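You operate a simulated robot arm through the tools that you are given. There is no shell and no other tool.

You run a simulated two-armed robot. Do the job below in one go: nothing can be reset, and whatever is moved stays where it is left.

TASK
On the lamp bench top, fold the rag in half, so that its two short edges meet.

The check looks at the end state, three seconds after you hand in, the way a careful person would. Anything else that was tipped, shoved, dropped, spilled or broken makes it a failure. Flat cloth is picked up by pressing the open fingertips on it (5 to 10 N) and closing them slowly along it; thin cloth reads only 2 to 8 mm in the jaws.

THE ROBOT
Two 7-joint arms with two-finger parallel grippers on one trunk, on a base that drives. Base frame: it is fixed to the floor where the robot stands at the start and does not move with it; the origin is under the middle of the robot, x ahead of it, y to its left, z up. Readings come in cm, rad, newtons and seconds.
The left shoulder is at the start at [7, 16.3, 107], the right one opposite. With the tool pointing down near the work surface each hand reaches from about 40 to 88 cm from the robot's upright axis, wherever it stands, measured 20 degrees to its own side. Places, roughly: lamp bench top [-250, 280, 90]; rag [-225, 250, 75]. Payload 3.43 kg a hand.
The tool frame of a hand sits at the grasp point between the pads (the TCP): z along the fingers, y along the line on which they close. The tips reach 3.4 cm beyond it. Largest opening 12.8 cm; finger width 2.4, thickness 1.2; the body of the gripper, 4.8 by 13 cm, starts 9.6 cm behind the TCP.
Orientation is that of the tool frame in the base frame, as a unit quaternion [x, y, z, w]. With the fingers straight down and closing along the base's y, the tool's x points along the base's -x, its y along +y and its z along -z.

THE INTERFACE
- The arms move only by the tool move_arm. It takes "left_rows", "right_rows" or both (then of equal length, played together; a hand with none holds still); each is a list of rows, each a list of 3 entries, a list of its own where there are three numbers: the turn, a rotation vector about the base's x, y, z in rad, then the shift along the base's x, y, z in cm, then the gripper command, from -1 (shut) to 1 (fully open), values between in proportion. In form: [[[ax, ay, az], [dx, dy, dz], hand], ...]. A call has 1 to 20 rows; each row shifts and turns the commanded pose from where the row before left it. Rows are played at 5 a second. More than 5 cm and 0.15 rad between two rows, or a gripper value outside its range, and nothing of the call is played. Where a pose cannot be reached the arm comes as near as it can. A force on the tool above 40 N (or 10 N above the force at the start of the call, whichever is more), or a blocked arm, ends the call early, and 0.2 s more pass. The fingers move at their own pace (about 15.3 cm/s each) and stop on an object; they squeeze with about 28 N. The grip force told is the motor's: it shows also when the fingers shut on nothing. Time passes only in rows, and 0.2 s behind the last, so rows that do not move let the fingers close. It gives the time, the measured TCP pose, the force on the tool (base axes), the opening and the grip force at its end, in the units of the frame above (readings bear some noise), with the torque about the TCP (base axes, N m) and any sound that the robot's microphone picked up.
- Cameras (640 x 400 px; columns grow to the right, rows downward): "scene" is now at [13.88, -1.05, 130.2]; the picture's right is [-0.13, -0.99, 0.00], its down [-0.51, 0.07, -0.86] and it looks along [0.85, -0.11, -0.52] (base axes); focal length 271 px, centre (320, 200). "left" rides on the left gripper at [7.6, 1.1, -16] in its tool frame; the picture's right is [-0.15, 0.99, 0.00], its down [-0.88, -0.13, -0.46] and it looks along [-0.45, -0.07, 0.89] (tool axes); focal length 234 px, centre (320, 200). "right" rides on the right gripper at [7.6, -1.1, -16] in its tool frame; the picture's right is [0.15, 0.99, 0.00], its down [-0.88, 0.13, -0.46] and it looks along [-0.45, 0.07, 0.89] (tool axes); focal length 234 px, centre (320, 200). There is no depth. A picture from a camera that has moved, and an enlarged one, comes with that camera's place and axes in the base frame and with its lens.
- get_image(camera): a new picture of that camera. It takes no simulated time.
- raise_lower(by): slides the trunk up (or, below 0, down) by that many cm; the arms and the scene camera ride with it, the base frame stays. It gives what a move gives, with no picture.
- base_move(legs): drives the robot by 1 to 6 legs, each [ahead, left, turn to the left] in cm, cm and rad, along the robot's own axes; the way and the turn of a leg run together, so that a leg with both is an arc; at most 150 cm and 3.142 rad a leg. The arms and the cameras ride along, it lands a little off, and it stops where it bumps. It gives what a move gives.
- turn_head(pan, tilt): turns the head with the scene camera to pan (to the left, within 1.501 rad either way) and tilt (down, from -0.506 to 1.204), counted from straight ahead of the robot. It gives what a move gives.
- inspect(camera, box): a new picture of the part [left, top, right, bottom] of that camera's present view, enlarged. It takes no simulated time.
- hand_in(): hands the job in; it is judged then, once.

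Nothing tells you exact positions but the pictures and the camera data. Unless the task says otherwise, let go and move clear before handing in.

The tools are called after "Emit:" as name(argument=value, ...) on one line, values as JSON. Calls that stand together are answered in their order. move_arm: Moves the arms, as the interface text tells. Its arguments: {"type":"object","properties":{"left_rows":{"type":"array","items":{"type":"array"}},"right_rows":{"type":"array","items":{"type":"array"}}},"required":[]} The other tools are called the same way: raise_lower (by) slides the trunk up or down; base_move (legs) drives the base; turn_head (pan, tilt) turns the head that bears the scene camera; get_image (camera) takes a picture; inspect (camera, box) takes an enlarged picture of a part of a camera's view; hand_in () hands the job in.

At the start:

```text
t: 0.0
left_position: [67.67, 24.06, 109.96]
left_tcp_rot: [0.0, 1.0, 0.0, 0.0]
left_contact_force: [0.3, -0.4, 0.3]
left_torque: [-0.01, 0.02, -0.03]
left_opening: 12.82
left_finger_force: 0.1
right_position: [58.37, -30.1, 100.73]
right_tcp_rot: [0.0, 1.0, 0.0, -0.001]
right_contact_force: [-0.3, 0.5, 0.3]
right_torque: [-0.01, 0.0, -0.03]
right_opening: 12.78
right_finger_force: 0.1
trunk travel left (down, up): [-55.0, 39.0]
robot x, y, heading: [-0.12, 0.14, -0.001]
head pan, tilt: [-0.131, 0.541]
```

scene: 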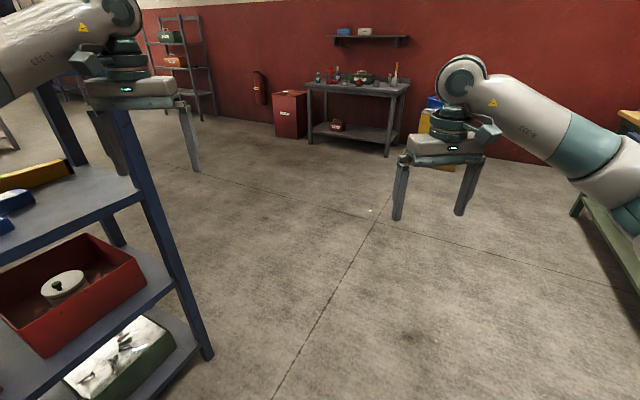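
right: 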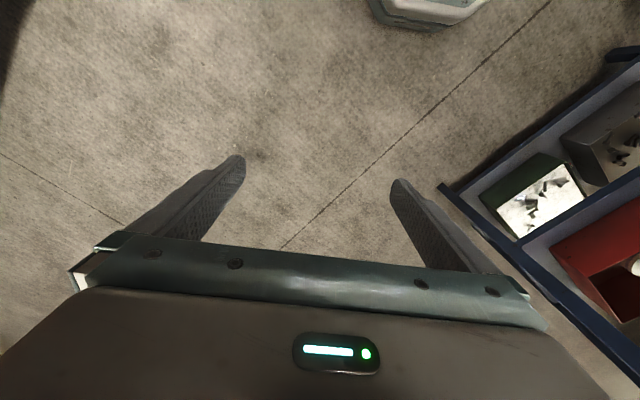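
left: 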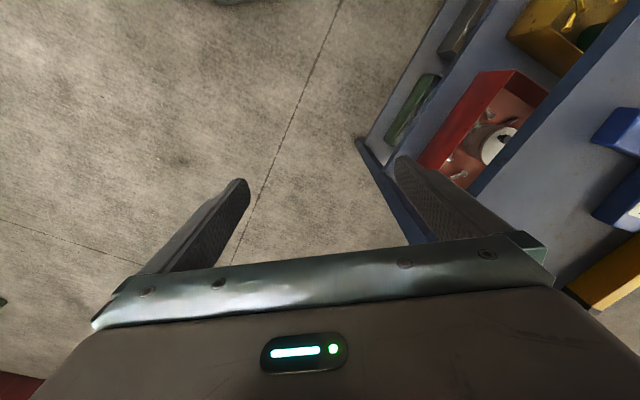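

The robot faces a room with a shelf close on its front left, and the lamp bench is behind me to the left. I'll turn the head to look around before driving.

Emit:
turn_head(pan=1.5, tilt=0.4)

Emit:
get_image(camera="scene")

Emit:
turn_head(pan=-1.5, tilt=0.5)

Emit:
get_image(camera="scene")

Emit:
turn_head(pan=0.7, tilt=0.5)

Emit:
get_image(camera="scene")

```text
t: 1.7
left_position: [67.74, 24.09, 110.03]
left_tcp_rot: [0.0, 1.0, 0.0, 0.0]
left_contact_force: [-1.4, 1.1, -1.1]
left_torque: [-0.02, -0.01, 0.0]
left_opening: 12.8
left_finger_force: 0.1
right_position: [58.32, -30.03, 100.79]
right_tcp_rot: [0.0, 1.0, 0.0, 0.001]
right_contact_force: [0.7, -0.2, 0.0]
right_torque: [-0.02, 0.01, -0.01]
right_opening: 12.79
right_finger_force: 0.0
trunk travel left (down, up): [-55.0, 39.0]
robot x, y, heading: [-0.04, 0.22, -0.001]
head pan, tilt: [1.499, 0.4]
```

```text
taken
camera scene: at [5.63, 9.37, 131.5], right [1.0, -0.07, 0.0], down [-0.03, -0.39, -0.92], along [0.07, 0.92, -0.39], focal length 271 px, centre (320, 200)
```

scene: 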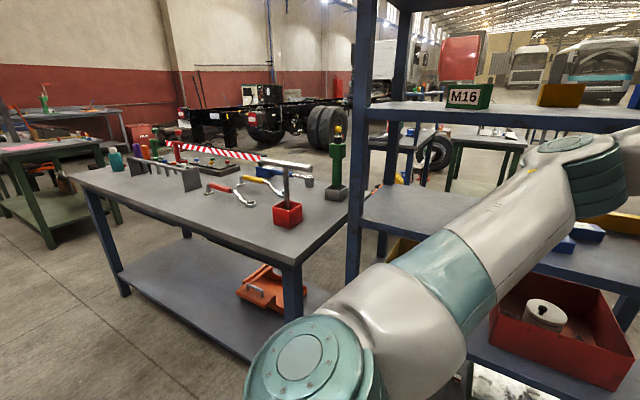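

```text
t: 4.3
left_position: [67.74, 24.1, 110.06]
left_tcp_rot: [0.0, 1.0, 0.0, 0.001]
left_contact_force: [0.7, -0.5, -0.1]
left_torque: [0.01, -0.01, 0.0]
left_opening: 12.77
left_finger_force: 0.1
right_position: [58.28, -30.09, 100.81]
right_tcp_rot: [0.001, 1.0, 0.0, 0.001]
right_contact_force: [0.0, 0.2, 0.6]
right_torque: [0.0, 0.0, -0.01]
right_opening: 12.79
right_finger_force: 0.1
trunk travel left (down, up): [-55.0, 39.0]
robot x, y, heading: [-0.18, 0.01, -0.0]
head pan, tilt: [-1.499, 0.499]
```

```text
taken
camera scene: at [5.61, -8.95, 130.58], right [-1.0, -0.07, 0.0], down [-0.03, 0.48, -0.88], along [0.06, -0.88, -0.48], focal length 271 px, centre (320, 200)
```

scene: 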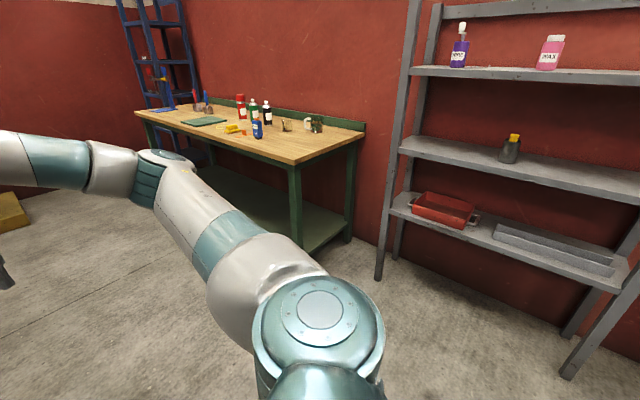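

```text
t: 6.4
left_position: [67.75, 24.03, 110.09]
left_tcp_rot: [0.0, 1.0, 0.0, 0.0]
left_contact_force: [0.1, 0.4, 0.5]
left_torque: [0.0, -0.02, -0.02]
left_opening: 12.79
left_finger_force: 0.0
right_position: [58.23, -30.08, 100.82]
right_tcp_rot: [0.001, 1.0, 0.0, 0.0]
right_contact_force: [-0.1, -0.1, -0.4]
right_torque: [0.03, -0.01, 0.01]
right_opening: 12.82
right_finger_force: 0.1
trunk travel left (down, up): [-55.0, 39.0]
robot x, y, heading: [0.36, -0.14, 0.004]
head pan, tilt: [0.7, 0.499]
```

```text
taken
camera scene: at [11.92, 5.98, 130.58], right [0.64, -0.77, 0.0], down [-0.37, -0.31, -0.88], along [0.67, 0.57, -0.48], focal length 271 px, centre (320, 200)
```

scene: 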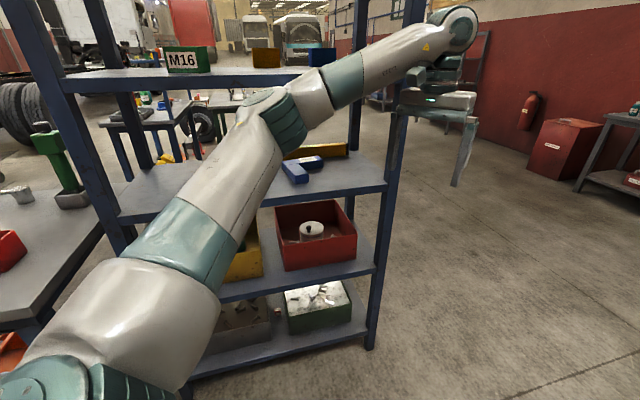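

The green-legged table with a pink cloth, far to the left rear, fits the lamp bench and rag. I'll first pull the arms in, then turn right, away from the shelf, to see what is behind.

Emit:
move_arm(left_rows=[[[0, 0, 0], [-3, -0.4, 0.5], 0], [[0, 0, 0], [-3, -0.4, 0.5], 0], [[0, 0, 0], [-3, -0.4, 0.5], 0], [[0, 0, 0], [-3, -0.4, 0.5], 0], [[0, 0, 0], [-3, -0.4, 0.5], 0], [[0, 0, 0], [-3, -0.4, 0.5], 0], [[0, 0, 0], [-3, -0.4, 0.5], 0], [[0, 0, 0], [-3, 0, 0.5], 0]], right_rows=[[[0, 0, 0], [-2, 0.9, 1.5], 0], [[0, 0, 0], [-2, 0.9, 1.5], 0], [[0, 0, 0], [-2, 0.9, 1.5], 0], [[0, 0, 0], [-2, 0.9, 1.5], 0], [[0, 0, 0], [-2, 0.9, 1.5], 0], [[0, 0, 0], [-2, 0.9, 1.5], 0], [[0, 0, 0], [-2, 0.9, 1.5], 0], [[0, 0, 0], [-1, 0.9, 1.5], 0]])

Emit:
base_move(legs=[[0, 0, -1.57]])

Emit:
turn_head(pan=-0.9, tilt=0.55)

Emit:
get_image(camera="scene")

```text
t: 8.2
left_position: [43.66, 21.4, 114.19]
left_tcp_rot: [-0.001, 1.0, 0.0, 0.001]
left_contact_force: [-0.7, 0.4, -0.4]
left_torque: [-0.02, -0.04, -0.01]
left_opening: 6.4
left_finger_force: 0.1
right_position: [43.05, -22.83, 113.05]
right_tcp_rot: [0.001, 1.0, 0.001, 0.002]
right_contact_force: [-0.7, 0.0, -0.2]
right_torque: [-0.01, -0.05, 0.02]
right_opening: 6.41
right_finger_force: 0.0
trunk travel left (down, up): [-55.0, 39.0]
robot x, y, heading: [-0.19, -0.31, -0.001]
head pan, tilt: [0.7, 0.499]
```

```text
t: 12.4
left_position: [20.71, -44.25, 114.02]
left_tcp_rot: [0.712, 0.702, 0.0, -0.001]
left_contact_force: [-0.1, -0.1, -0.1]
left_torque: [-0.01, 0.02, -0.04]
left_opening: 6.4
left_finger_force: 0.2
right_position: [-23.46, -42.82, 112.86]
right_tcp_rot: [0.713, 0.702, 0.0, 0.0]
right_contact_force: [-0.2, -0.6, -0.3]
right_torque: [0.01, -0.04, 0.0]
right_opening: 6.41
right_finger_force: 0.1
trunk travel left (down, up): [-55.0, 39.0]
robot x, y, heading: [0.04, 0.07, -1.587]
head pan, tilt: [0.7, 0.499]
```

```text
t: 14.1
left_position: [20.65, -44.26, 114.1]
left_tcp_rot: [0.712, 0.702, 0.001, 0.0]
left_contact_force: [0.1, 0.2, -0.4]
left_torque: [-0.01, -0.02, -0.02]
left_opening: 6.41
left_finger_force: 0.1
right_position: [-23.54, -43.0, 112.89]
right_tcp_rot: [0.712, 0.702, 0.0, -0.001]
right_contact_force: [0.1, 0.5, -0.3]
right_torque: [0.01, 0.01, 0.0]
right_opening: 6.43
right_finger_force: 0.0
trunk travel left (down, up): [-55.0, 39.0]
robot x, y, heading: [0.05, -0.24, -1.587]
head pan, tilt: [-0.901, 0.55]
```

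```text
taken
camera scene: at [-7.28, -10.37, 130.12], right [-0.61, 0.79, 0.0], down [0.41, 0.32, -0.85], along [-0.68, -0.52, -0.52], focal length 271 px, centre (320, 200)
```

scene: 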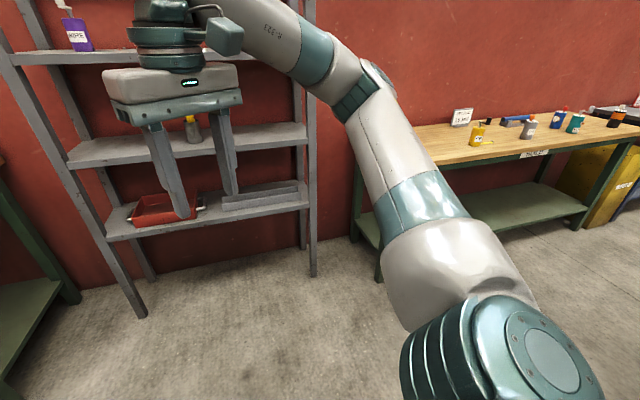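

Nothing blocks close by; a shelf and another bench stand along the wall behind. I'll keep turning to face about -x and look again.

Emit:
base_move(legs=[[0, 0, -1.57]])

Emit:
turn_head(pan=0.0, tilt=0.45)

Emit:
get_image(camera="scene")

Emit:
turn_head(pan=-0.85, tilt=0.45)

Emit:
get_image(camera="scene")

```text
t: 18.4
left_position: [-44.68, -19.67, 114.13]
left_tcp_rot: [1.0, -0.019, -0.001, 0.0]
left_contact_force: [-0.8, -0.2, -0.3]
left_torque: [-0.01, 0.02, 0.0]
left_opening: 6.41
left_finger_force: 0.0
right_position: [-42.27, 24.57, 113.0]
right_tcp_rot: [1.0, -0.02, 0.0, 0.0]
right_contact_force: [0.0, 0.0, 0.1]
right_torque: [0.01, 0.0, -0.01]
right_opening: 6.4
right_finger_force: 0.0
trunk travel left (down, up): [-55.0, 39.0]
robot x, y, heading: [-0.2, 0.3, 3.102]
head pan, tilt: [-0.901, 0.55]
```

```text
t: 19.6
left_position: [-44.72, -19.59, 114.06]
left_tcp_rot: [1.0, -0.019, 0.0, 0.0]
left_contact_force: [-0.2, -1.3, 0.1]
left_torque: [0.0, 0.02, 0.0]
left_opening: 6.4
left_finger_force: 0.1
right_position: [-42.42, 24.58, 112.87]
right_tcp_rot: [1.0, -0.02, 0.0, 0.0]
right_contact_force: [0.6, 0.0, 0.9]
right_torque: [-0.02, -0.01, 0.02]
right_opening: 6.38
right_finger_force: 0.0
trunk travel left (down, up): [-55.0, 39.0]
robot x, y, heading: [-0.16, 0.31, 3.102]
head pan, tilt: [0.0, 0.45]
```

```text
taken
camera scene: at [-14.29, 0.7, 131.03], right [0.04, 1.0, 0.0], down [0.44, -0.02, -0.9], along [-0.9, 0.04, -0.44], focal length 271 px, centre (320, 200)
```

scene: 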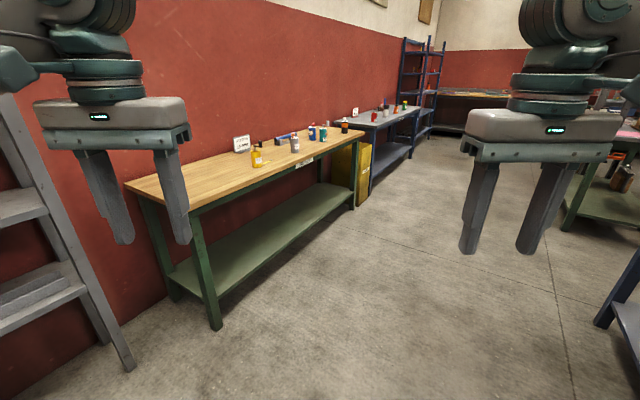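

```text
t: 20.7
left_position: [-44.73, -19.55, 114.03]
left_tcp_rot: [1.0, -0.02, 0.0, 0.0]
left_contact_force: [0.2, -0.9, -0.7]
left_torque: [0.02, 0.0, -0.02]
left_opening: 6.42
left_finger_force: 0.0
right_position: [-42.24, 24.56, 112.86]
right_tcp_rot: [1.0, -0.02, 0.0, 0.001]
right_contact_force: [0.3, -0.5, 0.2]
right_torque: [-0.01, -0.02, 0.0]
right_opening: 6.38
right_finger_force: 0.1
trunk travel left (down, up): [-55.0, 39.0]
robot x, y, heading: [-0.01, 0.22, 3.105]
head pan, tilt: [-0.85, 0.45]
```

```text
taken
camera scene: at [-10.9, 7.46, 131.03], right [0.78, 0.63, 0.0], down [0.27, -0.34, -0.9], along [-0.57, 0.7, -0.44], focal length 271 px, centre (320, 200)
```

scene: 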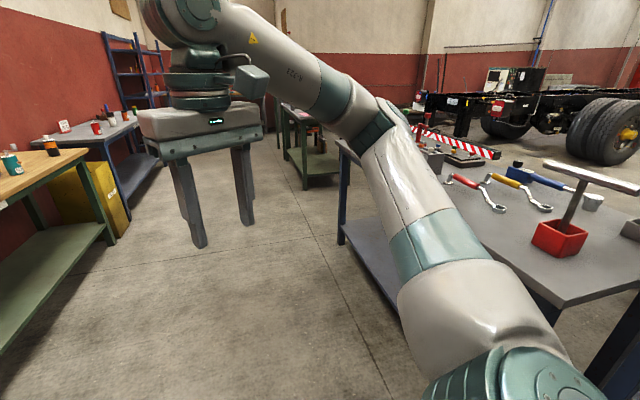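

There is an open corridor between the wall benches and the grey table, running at about heading 2.56. I'll turn along it and drive, keeping a bit to the left.

Emit:
base_move(legs=[[0, 0, -0.54], [0, 18, 0], [130, 0, 0]])

Emit:
turn_head(pan=-0.5, tilt=0.45)

Emit:
get_image(camera="scene")

Emit:
turn_head(pan=0.3, tilt=0.45)

Emit:
get_image(camera="scene")

```text
t: 29.9
left_position: [-166.05, 62.76, 114.07]
left_tcp_rot: [0.959, -0.284, 0.0, -0.001]
left_contact_force: [-0.1, -0.2, 0.1]
left_torque: [-0.02, 0.0, 0.01]
left_opening: 6.41
left_finger_force: 0.0
right_position: [-141.31, 99.4, 112.96]
right_tcp_rot: [0.959, -0.285, 0.001, 0.0]
right_contact_force: [-0.8, 0.9, 0.2]
right_torque: [0.02, 0.01, 0.0]
right_opening: 6.4
right_finger_force: 0.0
trunk travel left (down, up): [-55.0, 39.0]
robot x, y, heading: [-117.13, 56.45, 2.562]
head pan, tilt: [-0.85, 0.45]
```

```text
t: 30.7
left_position: [-166.01, 62.69, 114.09]
left_tcp_rot: [0.959, -0.284, 0.0, 0.0]
left_contact_force: [-0.2, 0.2, 0.9]
left_torque: [0.0, 0.01, 0.01]
left_opening: 6.4
left_finger_force: 0.1
right_position: [-141.36, 99.43, 112.86]
right_tcp_rot: [0.959, -0.285, 0.0, 0.0]
right_contact_force: [0.3, -0.1, -0.1]
right_torque: [0.02, 0.0, 0.04]
right_opening: 6.44
right_finger_force: 0.1
trunk travel left (down, up): [-55.0, 39.0]
robot x, y, heading: [-117.59, 56.77, 2.564]
head pan, tilt: [-0.499, 0.45]
```

```text
taken
camera scene: at [-126.22, 67.66, 131.03], right [0.88, 0.47, 0.0], down [0.21, -0.38, -0.9], along [-0.43, 0.79, -0.44], focal length 271 px, centre (320, 200)
```

scene: 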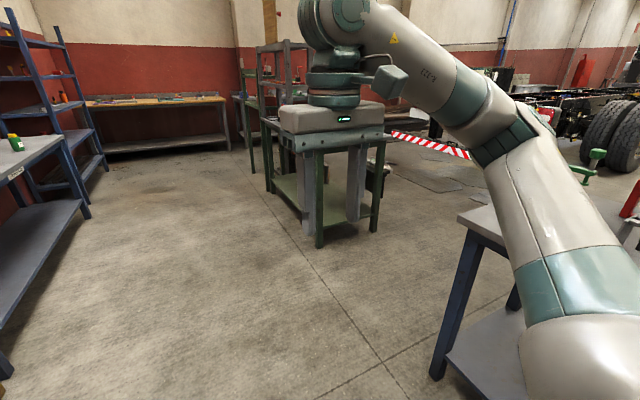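

```text
t: 31.8
left_position: [-165.97, 62.75, 114.06]
left_tcp_rot: [0.959, -0.283, 0.0, 0.0]
left_contact_force: [0.6, 0.0, 0.3]
left_torque: [-0.02, 0.01, 0.03]
left_opening: 6.41
left_finger_force: 0.1
right_position: [-141.41, 99.44, 112.83]
right_tcp_rot: [0.959, -0.285, 0.0, 0.0]
right_contact_force: [0.7, 0.3, -0.3]
right_torque: [0.0, -0.01, 0.02]
right_opening: 6.39
right_finger_force: 0.1
trunk travel left (down, up): [-55.0, 39.0]
robot x, y, heading: [-117.49, 56.52, 2.56]
head pan, tilt: [0.3, 0.45]
```

```text
taken
camera scene: at [-130.71, 62.09, 131.03], right [0.27, 0.96, 0.0], down [0.42, -0.12, -0.9], along [-0.87, 0.25, -0.44], focal length 271 px, centre (320, 200)
```

scene: 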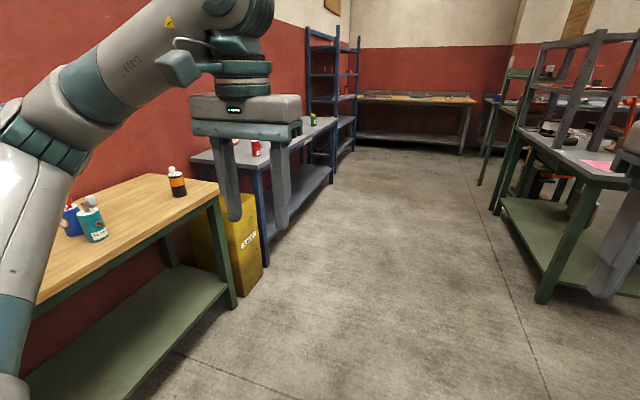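

The lamp bench is the green-legged table on my right, with its near corner around [-213, 229], front edge parallel to the corridor and the pink rag near that end. I'll drive further along and look at it from closer.

Emit:
base_move(legs=[[110, 0, 0], [0, 0, -0.9]])

Emit:
turn_head(pan=-0.3, tilt=0.5)

Emit:
get_image(camera="scene")

```text
t: 39.7
left_position: [-236.51, 156.1, 114.13]
left_tcp_rot: [0.751, -0.66, 0.0, 0.0]
left_contact_force: [-0.5, -1.0, 0.1]
left_torque: [-0.01, 0.04, 0.02]
left_opening: 6.4
left_finger_force: 0.1
right_position: [-192.75, 161.07, 112.91]
right_tcp_rot: [0.751, -0.661, 0.001, 0.0]
right_contact_force: [1.6, 0.0, -0.4]
right_torque: [-0.01, -0.01, 0.02]
right_opening: 6.38
right_finger_force: 0.1
trunk travel left (down, up): [-55.0, 39.0]
robot x, y, heading: [-209.81, 115.62, 1.695]
head pan, tilt: [0.3, 0.45]
```

```text
t: 40.7
left_position: [-236.53, 156.12, 114.13]
left_tcp_rot: [0.751, -0.66, 0.0, 0.0]
left_contact_force: [0.4, -0.6, 0.1]
left_torque: [0.01, 0.01, 0.02]
left_opening: 6.4
left_finger_force: 0.0
right_position: [-192.67, 161.12, 112.81]
right_tcp_rot: [0.751, -0.661, 0.0, 0.001]
right_contact_force: [0.0, 0.2, 0.5]
right_torque: [-0.01, 0.02, 0.02]
right_opening: 6.41
right_finger_force: 0.1
trunk travel left (down, up): [-55.0, 39.0]
robot x, y, heading: [-209.84, 115.49, 1.694]
head pan, tilt: [-0.3, 0.499]
```

```text
taken
camera scene: at [-208.91, 129.4, 130.58], right [0.99, -0.17, 0.0], down [-0.08, -0.47, -0.88], along [0.15, 0.86, -0.48], focal length 271 px, centre (320, 200)
```

scene: 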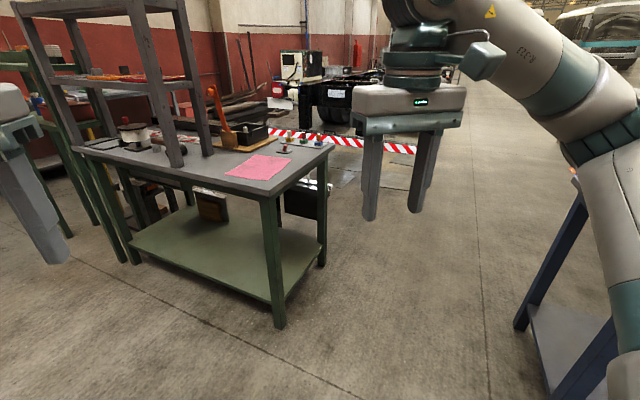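

The pink rag lies on the right end of the bench with a grey frame standing beside it. I'll zoom in.

Emit:
inspect(camera="scene", box=[60, 70, 340, 245])

Emit:
inspect(camera="scene", box=[200, 120, 344, 210])

```text
2.29 times, centred on (200, 158) of scene
camera zoom: at [-208.91, 129.4, 130.58], right [0.99, -0.17, 0.0], down [-0.08, -0.47, -0.88], along [0.15, 0.86, -0.48], focal length 620 px, centre (594, 297)
```

zoom: 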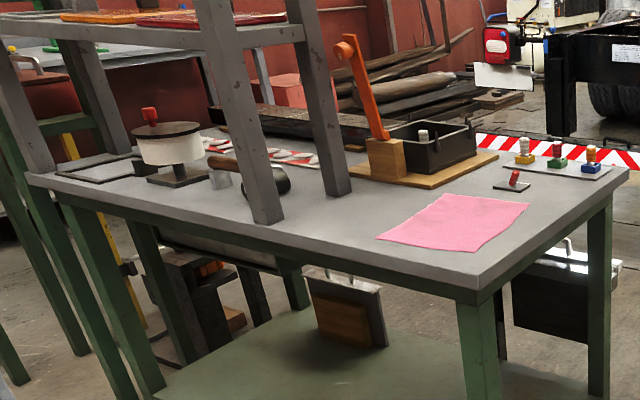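

```text
4.44 times, centred on (272, 165) of scene
camera zoom: at [-208.91, 129.4, 130.58], right [0.99, -0.17, 0.0], down [-0.08, -0.47, -0.88], along [0.15, 0.86, -0.48], focal length 1206 px, centre (533, 356)
```

zoom: 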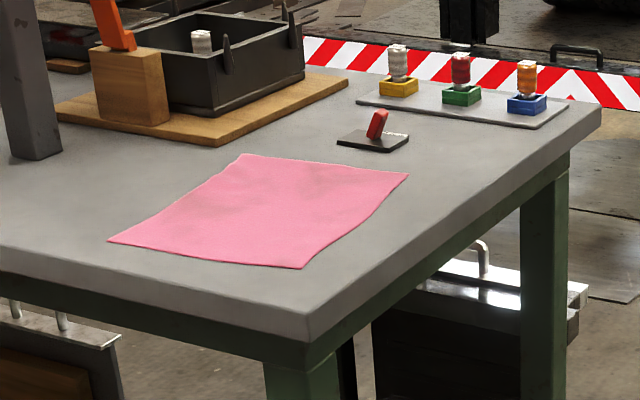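

Rag corners work out to about A[-232,247], B[-220,271], C[-201,261], D[-213,237] (roughly 27.5 × 22 cm), with the long axis near heading 1.12. The frame post is ~20 cm to its left and a red switch ~5 cm beyond the far edge. I'll drive to a standoff spot and look again.

Emit:
base_move(legs=[[53, 19.5, 0], [0, 0, -0.394]])

Emit:
turn_head(pan=0.0, tilt=0.6)

Emit:
get_image(camera="scene")

Emit:
turn_head(pan=0.0, tilt=1.2)

Emit:
get_image(camera="scene")

```text
t: 45.1
left_position: [-245.08, 213.3, 114.09]
left_tcp_rot: [-0.609, 0.794, -0.001, 0.0]
left_contact_force: [0.2, -0.9, -0.7]
left_torque: [0.02, 0.05, 0.0]
left_opening: 6.39
left_finger_force: 0.0
right_position: [-202.4, 201.1, 112.96]
right_tcp_rot: [-0.608, 0.794, 0.0, 0.0]
right_contact_force: [0.3, -0.4, -0.8]
right_torque: [0.0, -0.02, 0.0]
right_opening: 6.42
right_finger_force: 0.1
trunk travel left (down, up): [-55.0, 39.0]
robot x, y, heading: [-235.85, 165.16, 1.306]
head pan, tilt: [-0.3, 0.499]
```

```text
t: 45.9
left_position: [-244.99, 213.2, 114.1]
left_tcp_rot: [-0.609, 0.793, 0.0, 0.0]
left_contact_force: [-0.5, -0.1, -0.4]
left_torque: [0.04, -0.02, -0.03]
left_opening: 6.43
left_finger_force: 0.1
right_position: [-202.36, 201.16, 112.87]
right_tcp_rot: [-0.608, 0.794, 0.001, 0.0]
right_contact_force: [0.2, 0.5, -1.0]
right_torque: [0.0, -0.02, 0.02]
right_opening: 6.38
right_finger_force: 0.0
trunk travel left (down, up): [-55.0, 39.0]
robot x, y, heading: [-235.82, 165.44, 1.309]
head pan, tilt: [0.0, 0.6]
```

```text
taken
camera scene: at [-232.27, 178.87, 129.67], right [0.97, -0.26, 0.0], down [-0.15, -0.55, -0.83], along [0.22, 0.8, -0.56], focal length 271 px, centre (320, 200)
```

scene: 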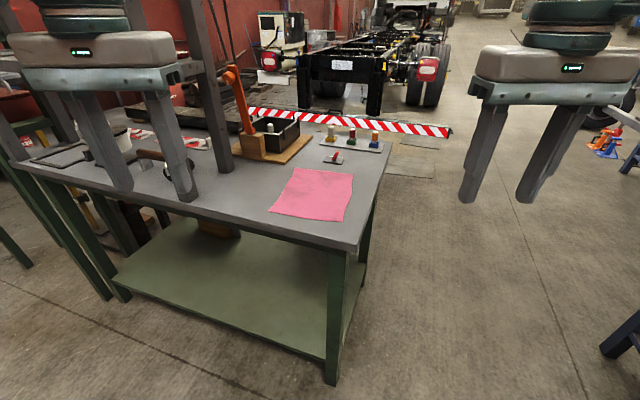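

```text
t: 46.9
left_position: [-245.07, 213.24, 114.1]
left_tcp_rot: [-0.608, 0.794, 0.0, 0.0]
left_contact_force: [0.7, 0.1, 0.9]
left_torque: [-0.01, 0.01, 0.02]
left_opening: 6.4
left_finger_force: 0.1
right_position: [-202.46, 201.25, 112.95]
right_tcp_rot: [-0.608, 0.794, 0.001, 0.001]
right_contact_force: [-1.0, -0.1, -0.5]
right_torque: [0.02, -0.01, 0.02]
right_opening: 6.4
right_finger_force: 0.1
trunk travel left (down, up): [-55.0, 39.0]
robot x, y, heading: [-235.52, 165.47, 1.308]
head pan, tilt: [0.0, 1.201]
```

```text
taken
camera scene: at [-233.11, 175.74, 125.22], right [0.97, -0.26, 0.0], down [-0.24, -0.9, -0.36], along [0.09, 0.35, -0.93], focal length 271 px, centre (320, 200)
```

scene: 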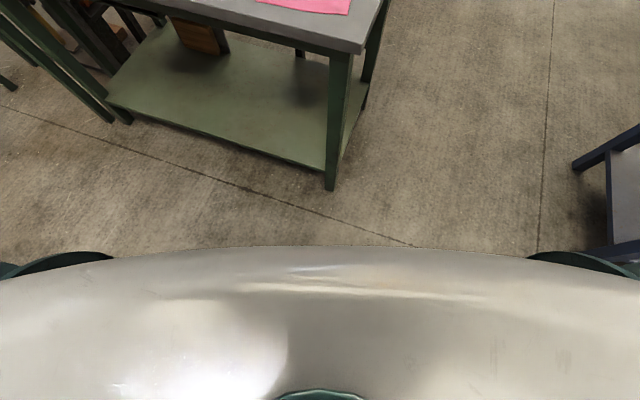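

The base front looks about 30 cm ahead of its axis, so there is room to get closer. I'll zoom in on the rag from here for a second position estimate.

Emit:
turn_head(pan=0.0, tilt=0.75)

Emit:
inspect(camera="scene", box=[200, 70, 400, 195])

Emit:
get_image(camera="left")

Emit:
get_image(camera="right")

```text
t: 47.8
left_position: [-244.83, 213.24, 114.07]
left_tcp_rot: [-0.608, 0.794, 0.001, 0.001]
left_contact_force: [-0.8, 0.4, -1.3]
left_torque: [0.01, -0.01, -0.02]
left_opening: 6.44
left_finger_force: 0.0
right_position: [-202.37, 201.14, 112.91]
right_tcp_rot: [-0.608, 0.794, 0.0, 0.0]
right_contact_force: [0.7, 0.5, -0.1]
right_torque: [0.0, -0.01, 0.0]
right_opening: 6.41
right_finger_force: 0.0
trunk travel left (down, up): [-55.0, 39.0]
robot x, y, heading: [-235.76, 165.18, 1.305]
head pan, tilt: [0.0, 0.75]
```

```text
3.20 times, centred on (300, 132) of scene
camera zoom: at [-232.41, 178.33, 128.38], right [0.97, -0.26, 0.0], down [-0.18, -0.66, -0.73], along [0.19, 0.71, -0.68], focal length 869 px, centre (384, 416)
```

zoom: 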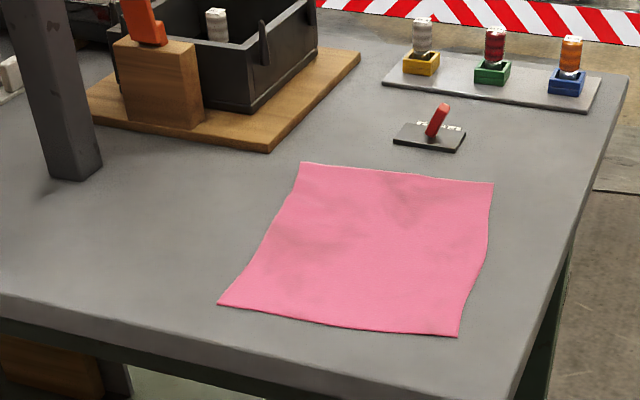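

```text
taken
camera left: at [-248.18, 206.24, 129.95], right [-0.92, 0.4, 0.0], down [0.35, 0.82, 0.46], along [0.18, 0.42, -0.89], focal length 234 px, centre (320, 200)
```

left: 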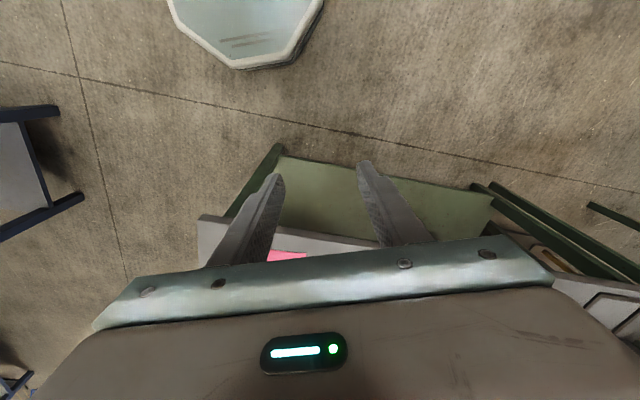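

```text
taken
camera right: at [-203.4, 193.55, 128.96], right [-0.99, 0.12, 0.0], down [0.1, 0.88, 0.46], along [0.05, 0.45, -0.89], focal length 234 px, centre (320, 200)
```

right: 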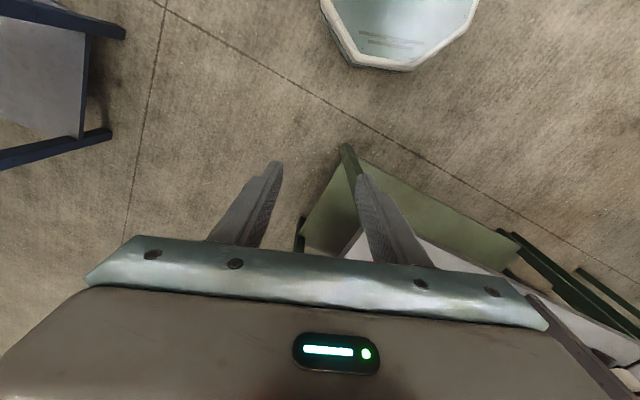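

Triangulating the two views puts the bench top near z≈86 (rag about 25.5 × 20.5 cm), to be confirmed by touch. I'll pull the left hand away from the frame and check where the left elbow is before driving in.

Emit:
move_arm(left_rows=[[[0, 0, 0], [2, -0.6, 0.5], 0], [[0, 0, 0], [2, -0.5, 0.5], 0], [[0, 0, 0], [2, -0.5, 0.5], 0], [[0, 0, 0], [2, -0.5, 0.5], 0]])

Emit:
turn_head(pan=0.8, tilt=0.3)

Emit:
get_image(camera="scene")

Emit:
turn_head(pan=0.2, tilt=0.3)

Emit:
get_image(camera="scene")

```text
t: 48.8
left_position: [-237.09, 211.11, 116.05]
left_tcp_rot: [-0.608, 0.794, 0.0, 0.0]
left_contact_force: [-0.1, 0.0, -0.3]
left_torque: [-0.02, 0.04, 0.04]
left_opening: 6.4
left_finger_force: 0.0
right_position: [-202.39, 201.14, 112.9]
right_tcp_rot: [-0.608, 0.794, 0.0, 0.0]
right_contact_force: [0.7, -0.8, -0.6]
right_torque: [0.0, 0.04, 0.03]
right_opening: 6.39
right_finger_force: 0.1
trunk travel left (down, up): [-55.0, 39.0]
robot x, y, heading: [-235.44, 165.58, 1.311]
head pan, tilt: [0.0, 0.75]
```

```text
t: 50.0
left_position: [-237.15, 211.18, 116.02]
left_tcp_rot: [-0.608, 0.794, 0.002, 0.001]
left_contact_force: [-0.4, 0.1, 0.1]
left_torque: [-0.02, 0.02, 0.01]
left_opening: 6.39
left_finger_force: 0.1
right_position: [-202.56, 201.05, 112.88]
right_tcp_rot: [-0.608, 0.794, 0.0, 0.001]
right_contact_force: [0.4, 0.8, 0.3]
right_torque: [-0.01, -0.03, 0.06]
right_opening: 6.42
right_finger_force: 0.0
trunk travel left (down, up): [-55.0, 39.0]
robot x, y, heading: [-235.82, 165.39, 1.308]
head pan, tilt: [0.799, 0.3]
```

```text
taken
camera scene: at [-239.33, 178.37, 132.42], right [0.86, 0.51, 0.0], down [0.15, -0.26, -0.96], along [-0.49, 0.82, -0.3], focal length 271 px, centre (320, 200)
```

scene: 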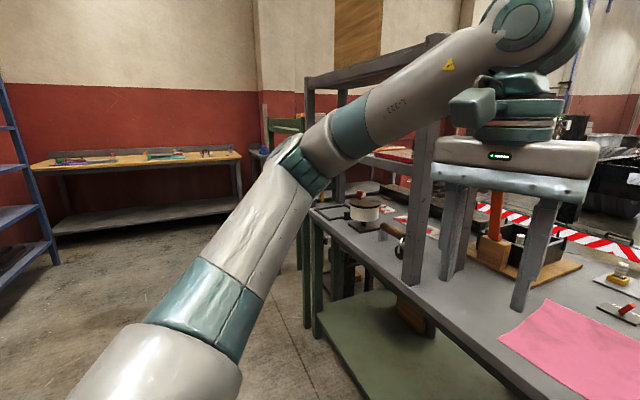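

```text
t: 51.0
left_position: [-237.18, 211.25, 116.09]
left_tcp_rot: [-0.608, 0.794, 0.0, 0.0]
left_contact_force: [-0.4, 0.2, -0.2]
left_torque: [-0.01, 0.04, -0.02]
left_opening: 6.4
left_finger_force: 0.0
right_position: [-202.5, 201.17, 112.83]
right_tcp_rot: [-0.608, 0.794, 0.0, -0.001]
right_contact_force: [0.2, -0.7, -0.3]
right_torque: [-0.03, 0.02, -0.02]
right_opening: 6.38
right_finger_force: 0.1
trunk travel left (down, up): [-55.0, 39.0]
robot x, y, heading: [-235.67, 165.55, 1.308]
head pan, tilt: [0.201, 0.3]
```

```text
taken
camera scene: at [-233.99, 179.66, 132.42], right [1.0, -0.06, 0.0], down [-0.02, -0.3, -0.96], along [0.06, 0.95, -0.3], focal length 271 px, centre (320, 200)
```

scene: 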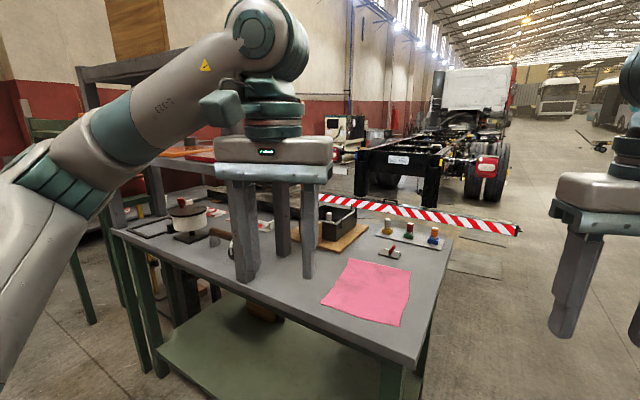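

The left elbow sticks out to the side, so I'll stand further right near the bench corner, facing about heading 1.6. From there both hands can reach the rag clear of the frame.

Emit:
base_move(legs=[[0, -18.1, 0], [0, 0, 0.29], [19.5, 0, 0]])

Emit:
turn_head(pan=0.0, tilt=0.75)

Emit:
get_image(camera="scene")

Emit:
get_image(camera="left")

```text
t: 54.6
left_position: [-233.59, 223.77, 116.02]
left_tcp_rot: [0.715, -0.699, -0.001, 0.0]
left_contact_force: [-0.6, -0.4, -0.4]
left_torque: [0.01, -0.01, -0.01]
left_opening: 6.4
left_finger_force: 0.0
right_position: [-197.48, 223.92, 112.89]
right_tcp_rot: [0.716, -0.698, 0.0, 0.0]
right_contact_force: [0.6, 0.1, -0.7]
right_torque: [0.0, 0.02, 0.01]
right_opening: 6.41
right_finger_force: 0.1
trunk travel left (down, up): [-55.0, 39.0]
robot x, y, heading: [-219.49, 180.36, 1.594]
head pan, tilt: [0.201, 0.3]
```

```text
t: 55.5
left_position: [-233.4, 223.74, 116.05]
left_tcp_rot: [0.716, -0.698, -0.002, -0.001]
left_contact_force: [-0.4, -0.6, -0.6]
left_torque: [0.01, -0.01, 0.01]
left_opening: 6.38
left_finger_force: 0.0
right_position: [-197.52, 223.89, 112.75]
right_tcp_rot: [0.716, -0.698, 0.0, 0.0]
right_contact_force: [0.6, 0.0, 0.6]
right_torque: [0.0, -0.01, 0.01]
right_opening: 6.42
right_finger_force: 0.0
trunk travel left (down, up): [-55.0, 39.0]
robot x, y, heading: [-218.92, 180.09, 1.597]
head pan, tilt: [0.0, 0.75]
```

```text
taken
camera scene: at [-219.63, 193.58, 128.4], right [1.0, 0.02, 0.0], down [0.02, -0.68, -0.73], along [-0.02, 0.73, -0.68], focal length 271 px, centre (320, 200)
```

scene: 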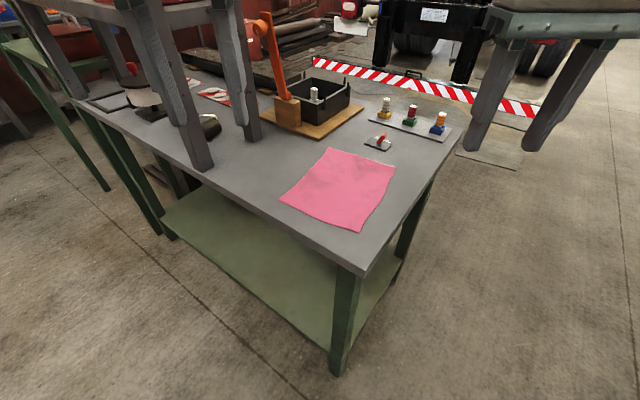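

```text
taken
camera left: at [-234.55, 216.08, 131.91], right [-0.99, 0.12, 0.0], down [0.11, 0.88, 0.46], along [0.06, 0.45, -0.89], focal length 234 px, centre (320, 200)
```

left: 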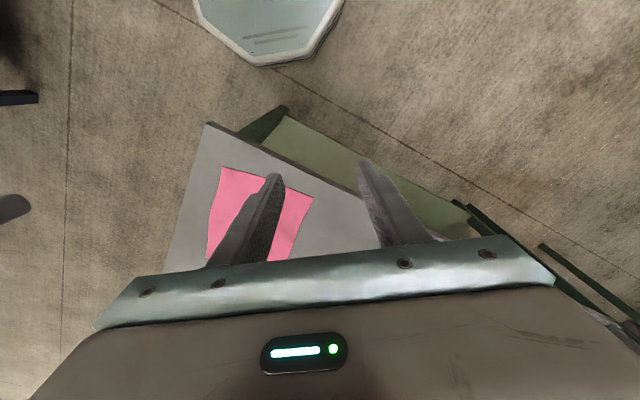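

The wrist camera view agrees with z≈86 for the bench top (A≈[-230,239], D≈[-212.4,229.5]). I'll zoom in from this spot to refine the corners.

Emit:
inspect(camera="scene", box=[260, 90, 468, 220])

Emit:
inspect(camera="left", box=[160, 100, 400, 250])

```text
3.08 times, centred on (364, 155) of scene
camera zoom: at [-219.63, 193.58, 128.4], right [1.0, 0.02, 0.0], down [0.02, -0.68, -0.73], along [-0.02, 0.73, -0.68], focal length 835 px, centre (185, 338)
```

zoom: 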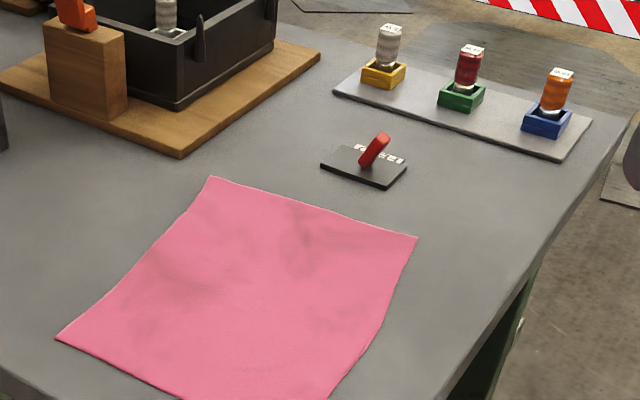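

```text
2.67 times, centred on (280, 175) of left
camera zoom: at [-234.55, 216.08, 131.91], right [-0.99, 0.12, 0.0], down [0.11, 0.88, 0.46], along [0.06, 0.45, -0.89], focal length 624 px, centre (427, 267)
```

zoom: 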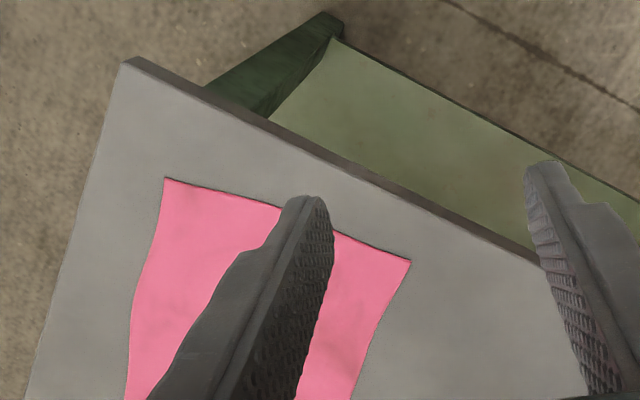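

Corners (z≈86): A[-230.2,238.8], B[-218.8,261.7], C[-201,252.3], D[-212.6,229.5], so the short edges are AD (near) and BC (far). I'll bring both hands above the near corners, closing along the short edge and tilted slightly forward, and check before descending.

Emit:
move_arm(left_rows=[[[0, 0, -0.1225], [0.71, 1.8, -1.37], -0.4], [[0, 0, -0.1225], [0.71, 1.8, -1.37], -0.61], [[0, 0, -0.1225], [0.71, 1.8, -1.37], -0.61], [[0, 0, -0.1225], [0.71, 1.8, -1.37], -0.61], [[0.119, -0.0596, 0], [0.71, 1.8, -1.37], -0.61], [[0.119, -0.0596, 0], [0.71, 1.8, -1.37], -0.61], [[0.119, -0.0596, 0], [0.71, 1.8, -1.37], -0.61], [[0, 0, 0], [0.71, 1.8, -1.37], -0.61], [[0, 0, 0], [0, 0, 0], -0.61]], right_rows=[[[0, 0, -0.1225], [-2.075, 0.8625, -0.975], -0.4], [[0, 0, -0.1225], [-2.075, 0.8625, -0.975], -0.61], [[0, 0, -0.1225], [-2.075, 0.8625, -0.975], -0.61], [[0, 0, -0.1225], [-2.075, 0.8625, -0.975], -0.61], [[0.119, -0.0596, 0], [-2.075, 0.8625, -0.975], -0.61], [[0.119, -0.0596, 0], [-2.075, 0.8625, -0.975], -0.61], [[0.119, -0.0596, 0], [-2.075, 0.8625, -0.975], -0.61], [[0, 0, 0], [-2.075, 0.8625, -0.975], -0.61], [[0, 0, 0], [0, 0, 0], -0.61]])

Emit:
get_image(camera="scene")

Emit:
get_image(camera="left")

Emit:
get_image(camera="right")

```text
t: 57.5
left_position: [-227.68, 237.99, 105.28]
left_tcp_rot: [-0.514, 0.834, 0.105, 0.17]
left_contact_force: [-0.1, -0.3, 0.9]
left_torque: [0.0, -0.02, -0.03]
left_opening: 2.52
left_finger_force: 0.1
right_position: [-214.13, 230.7, 105.2]
right_tcp_rot: [-0.515, 0.834, 0.105, 0.168]
right_contact_force: [0.1, -1.0, 0.7]
right_torque: [0.05, -0.01, -0.02]
right_opening: 2.48
right_finger_force: 0.1
trunk travel left (down, up): [-55.0, 39.0]
robot x, y, heading: [-219.09, 180.01, 1.593]
head pan, tilt: [0.0, 0.75]
```

```text
taken
camera scene: at [-219.63, 193.51, 128.4], right [1.0, 0.02, 0.0], down [0.02, -0.68, -0.73], along [-0.02, 0.73, -0.68], focal length 271 px, centre (320, 200)
```

scene: 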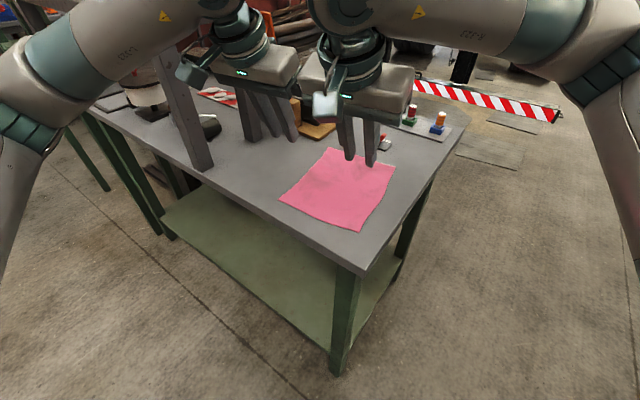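

```text
taken
camera left: at [-234.73, 226.75, 116.86], right [-0.82, 0.56, 0.06], down [0.4, 0.51, 0.76], along [0.4, 0.65, -0.64], focal length 234 px, centre (320, 200)
```

left: 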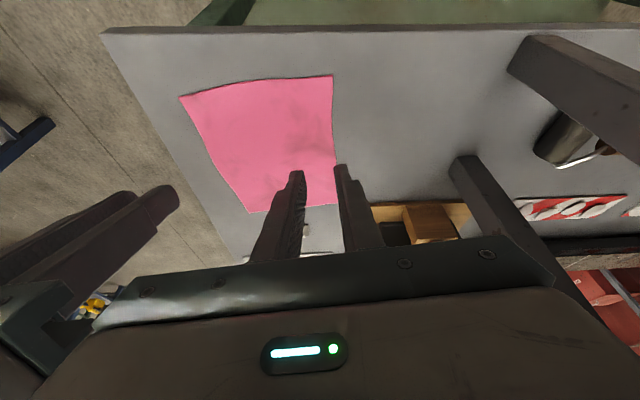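

```text
taken
camera right: at [-219.03, 218.48, 117.0], right [-0.94, 0.32, -0.06], down [0.17, 0.62, 0.76], along [0.28, 0.71, -0.64], focal length 234 px, centre (320, 200)
```

right: 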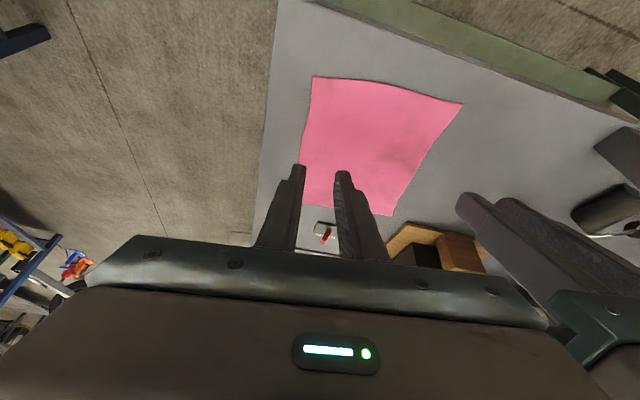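

Both wrist cameras confirm the corner positions. Before touching, I'll rehearse the fold path in the air to see whether the far pose with back-tilted hands is reachable.

Emit:
move_arm(left_rows=[[[0, 0, 0], [0, 0, 3.5], -0.61], [[0, 0, 0], [0, 0, 3.5], -0.61], [[-0.104, 0.052, 0], [1.71, 3.43, 0], -0.61], [[-0.104, 0.052, 0], [1.71, 3.43, 0], -0.61], [[-0.104, 0.052, 0], [1.71, 3.43, 0], -0.61], [[-0.104, 0.052, 0], [1.71, 3.43, 0], -0.61], [[-0.104, 0.052, 0], [1.71, 3.43, 0], -0.61], [[-0.104, 0.052, 0], [1.71, 3.43, 0], -0.61], [[0, 0, 0], [0, 0, 0], -0.61]], right_rows=[[[0, 0, 0], [0, 0, 3.5], -0.61], [[0, 0, 0], [0, 0, 3.5], -0.61], [[-0.104, 0.052, 0], [1.71, 3.43, 0], -0.61], [[-0.104, 0.052, 0], [1.71, 3.43, 0], -0.61], [[-0.104, 0.052, 0], [1.71, 3.43, 0], -0.61], [[-0.104, 0.052, 0], [1.71, 3.43, 0], -0.61], [[-0.104, 0.052, 0], [1.71, 3.43, 0], -0.61], [[-0.104, 0.052, 0], [1.71, 3.43, 0], -0.61], [[0, 0, 0], [0, 0, 0], -0.61]])

Emit:
get_image(camera="scene")

Emit:
get_image(camera="left")

```text
t: 58.9
left_position: [-219.1, 250.2, 111.82]
left_tcp_rot: [-0.481, 0.876, 0.015, -0.037]
left_contact_force: [-8.4, 2.7, 0.1]
left_torque: [-0.43, -1.13, 0.14]
left_opening: 2.48
left_finger_force: 0.1
left hand out of reach, approached as far as the arm can: row 7
right_position: [-206.37, 243.85, 111.91]
right_tcp_rot: [-0.525, 0.851, -0.021, -0.021]
right_contact_force: [8.3, -4.4, 0.2]
right_torque: [0.46, 1.34, -0.29]
right_opening: 2.5
right_finger_force: 0.0
trunk travel left (down, up): [-55.0, 39.0]
robot x, y, heading: [-219.14, 180.57, 1.596]
head pan, tilt: [0.0, 0.75]
stopped in row 7 (left hand): the force on the tool passed its limit at 113 N (the readings are from after the stop); the commanded pose is now the measured one
```

```text
taken
camera scene: at [-219.11, 193.63, 128.37], right [1.0, 0.02, 0.0], down [0.01, -0.68, -0.73], along [-0.02, 0.73, -0.68], focal length 271 px, centre (320, 200)
```

scene: 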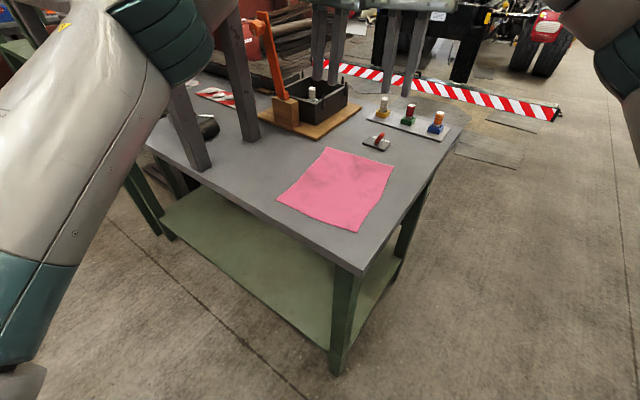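

```text
taken
camera left: at [-222.99, 244.47, 128.02], right [-0.76, 0.65, 0.05], down [0.61, 0.68, 0.4], along [0.23, 0.34, -0.91], focal length 234 px, centre (320, 200)
```

left: 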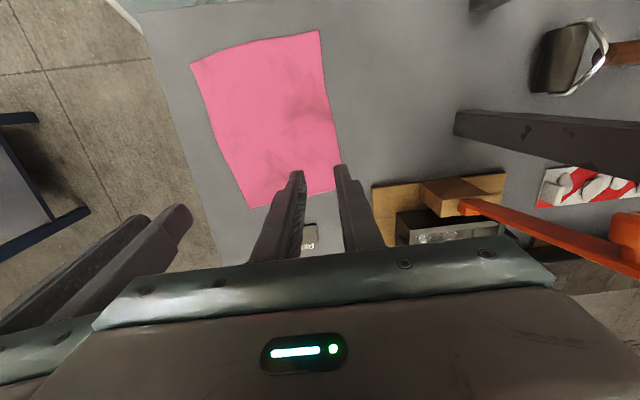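

The hands bumped each other and the left arm ran out of reach with that tilt. I'll separate them and go back with both hands aligned to the robot (parallel, so the bodies clear each other), and later finish nearly vertical at the far side.

Emit:
move_arm(left_rows=[[[0, 0, 0], [-1.5, 0.7, 0], -0.61], [[0, 0, 0], [-1.5, 0.7, 0], -0.61], [[0, 0, 0.118], [-0.583, -1.467, -1.311], -0.61], [[0, 0, 0.118], [-0.583, -1.467, -1.311], -0.61], [[0, 0, 0.118], [-0.583, -1.467, -1.311], -0.61], [[0, 0, 0.118], [-0.583, -1.467, -1.311], -0.61], [[0, 0, 0.118], [-0.583, -1.467, -1.311], -0.61], [[0.113, -0.015, 0], [-0.583, -1.467, -1.311], -0.61], [[0.113, -0.015, 0], [-0.583, -1.467, -1.311], -0.61], [[0.113, -0.015, 0], [-0.583, -1.467, -1.311], -0.61], [[0.113, -0.015, 0], [-0.583, -1.467, -1.311], -0.61], [[0, 0, 0], [0, 0, 0], -0.61]], right_rows=[[[0, 0, 0], [1.5, -0.7, 0], -0.61], [[0, 0, 0], [1.5, -0.7, 0], -0.61], [[0, 0, 0.098], [-1.167, -1.272, -1.322], -0.61], [[0, 0, 0.098], [-1.167, -1.272, -1.322], -0.61], [[0, 0, 0.098], [-1.167, -1.272, -1.322], -0.61], [[0, 0, 0.098], [-1.167, -1.272, -1.322], -0.61], [[0, 0, 0.098], [-1.167, -1.272, -1.322], -0.61], [[0.1144, 0.004, 0], [-1.167, -1.272, -1.322], -0.61], [[0.1144, 0.004, 0], [-1.167, -1.272, -1.322], -0.61], [[0.1144, 0.004, 0], [-1.167, -1.272, -1.322], -0.61], [[0.1144, 0.004, 0], [-1.167, -1.272, -1.322], -0.61], [[0, 0, 0], [0, 0, 0], -0.61]])

Emit:
get_image(camera="scene")

Emit:
get_image(camera="left")

Emit:
get_image(camera="right")

```text
t: 61.5
left_position: [-227.59, 238.27, 100.01]
left_tcp_rot: [0.705, -0.681, -0.138, -0.145]
left_contact_force: [-0.7, -0.3, 0.6]
left_torque: [-0.03, 0.02, 0.02]
left_opening: 2.5
left_finger_force: 0.0
right_position: [-214.52, 230.71, 100.2]
right_tcp_rot: [0.701, -0.684, -0.14, -0.143]
right_contact_force: [0.1, -0.6, -0.1]
right_torque: [-0.01, 0.03, 0.02]
right_opening: 2.51
right_finger_force: 0.0
trunk travel left (down, up): [-55.0, 39.0]
robot x, y, heading: [-219.49, 180.04, 1.593]
head pan, tilt: [0.0, 0.75]
```

```text
taken
camera scene: at [-219.54, 193.66, 128.38], right [1.0, 0.02, 0.0], down [0.01, -0.68, -0.73], along [-0.02, 0.73, -0.68], focal length 271 px, centre (320, 200)
```

scene: 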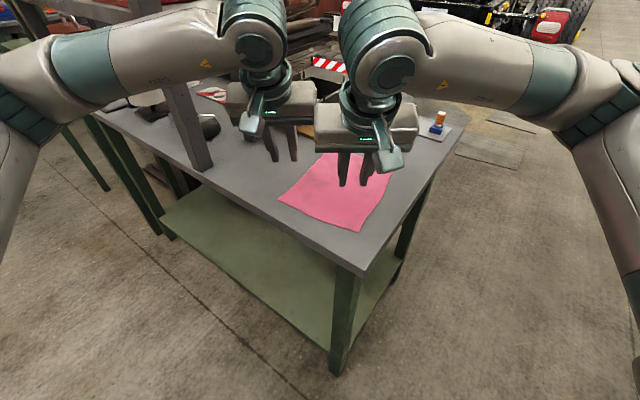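

```text
taken
camera left: at [-228.56, 225.01, 111.61], right [-0.99, 0.1, 0.04], down [0.1, 0.64, 0.77], along [0.05, 0.77, -0.64], focal length 234 px, centre (320, 200)
```

left: 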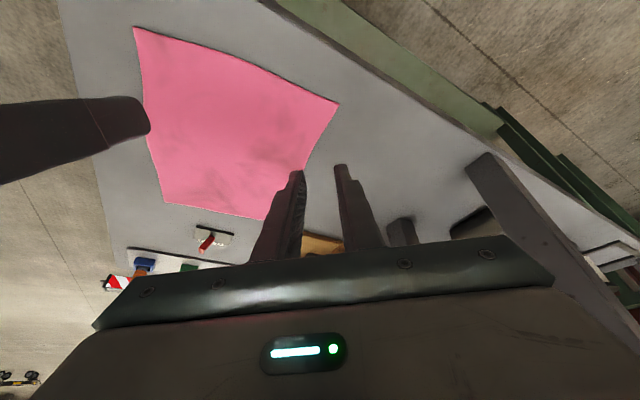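

```text
taken
camera right: at [-213.21, 217.66, 111.9], right [-0.99, -0.16, -0.07], down [-0.15, 0.63, 0.76], along [-0.08, 0.76, -0.64], focal length 234 px, centre (320, 200)
```

right: 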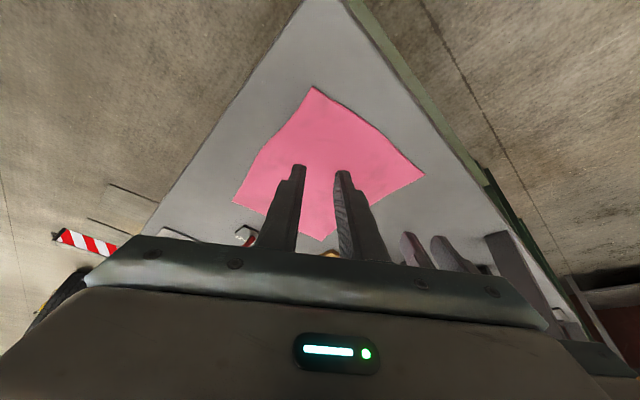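

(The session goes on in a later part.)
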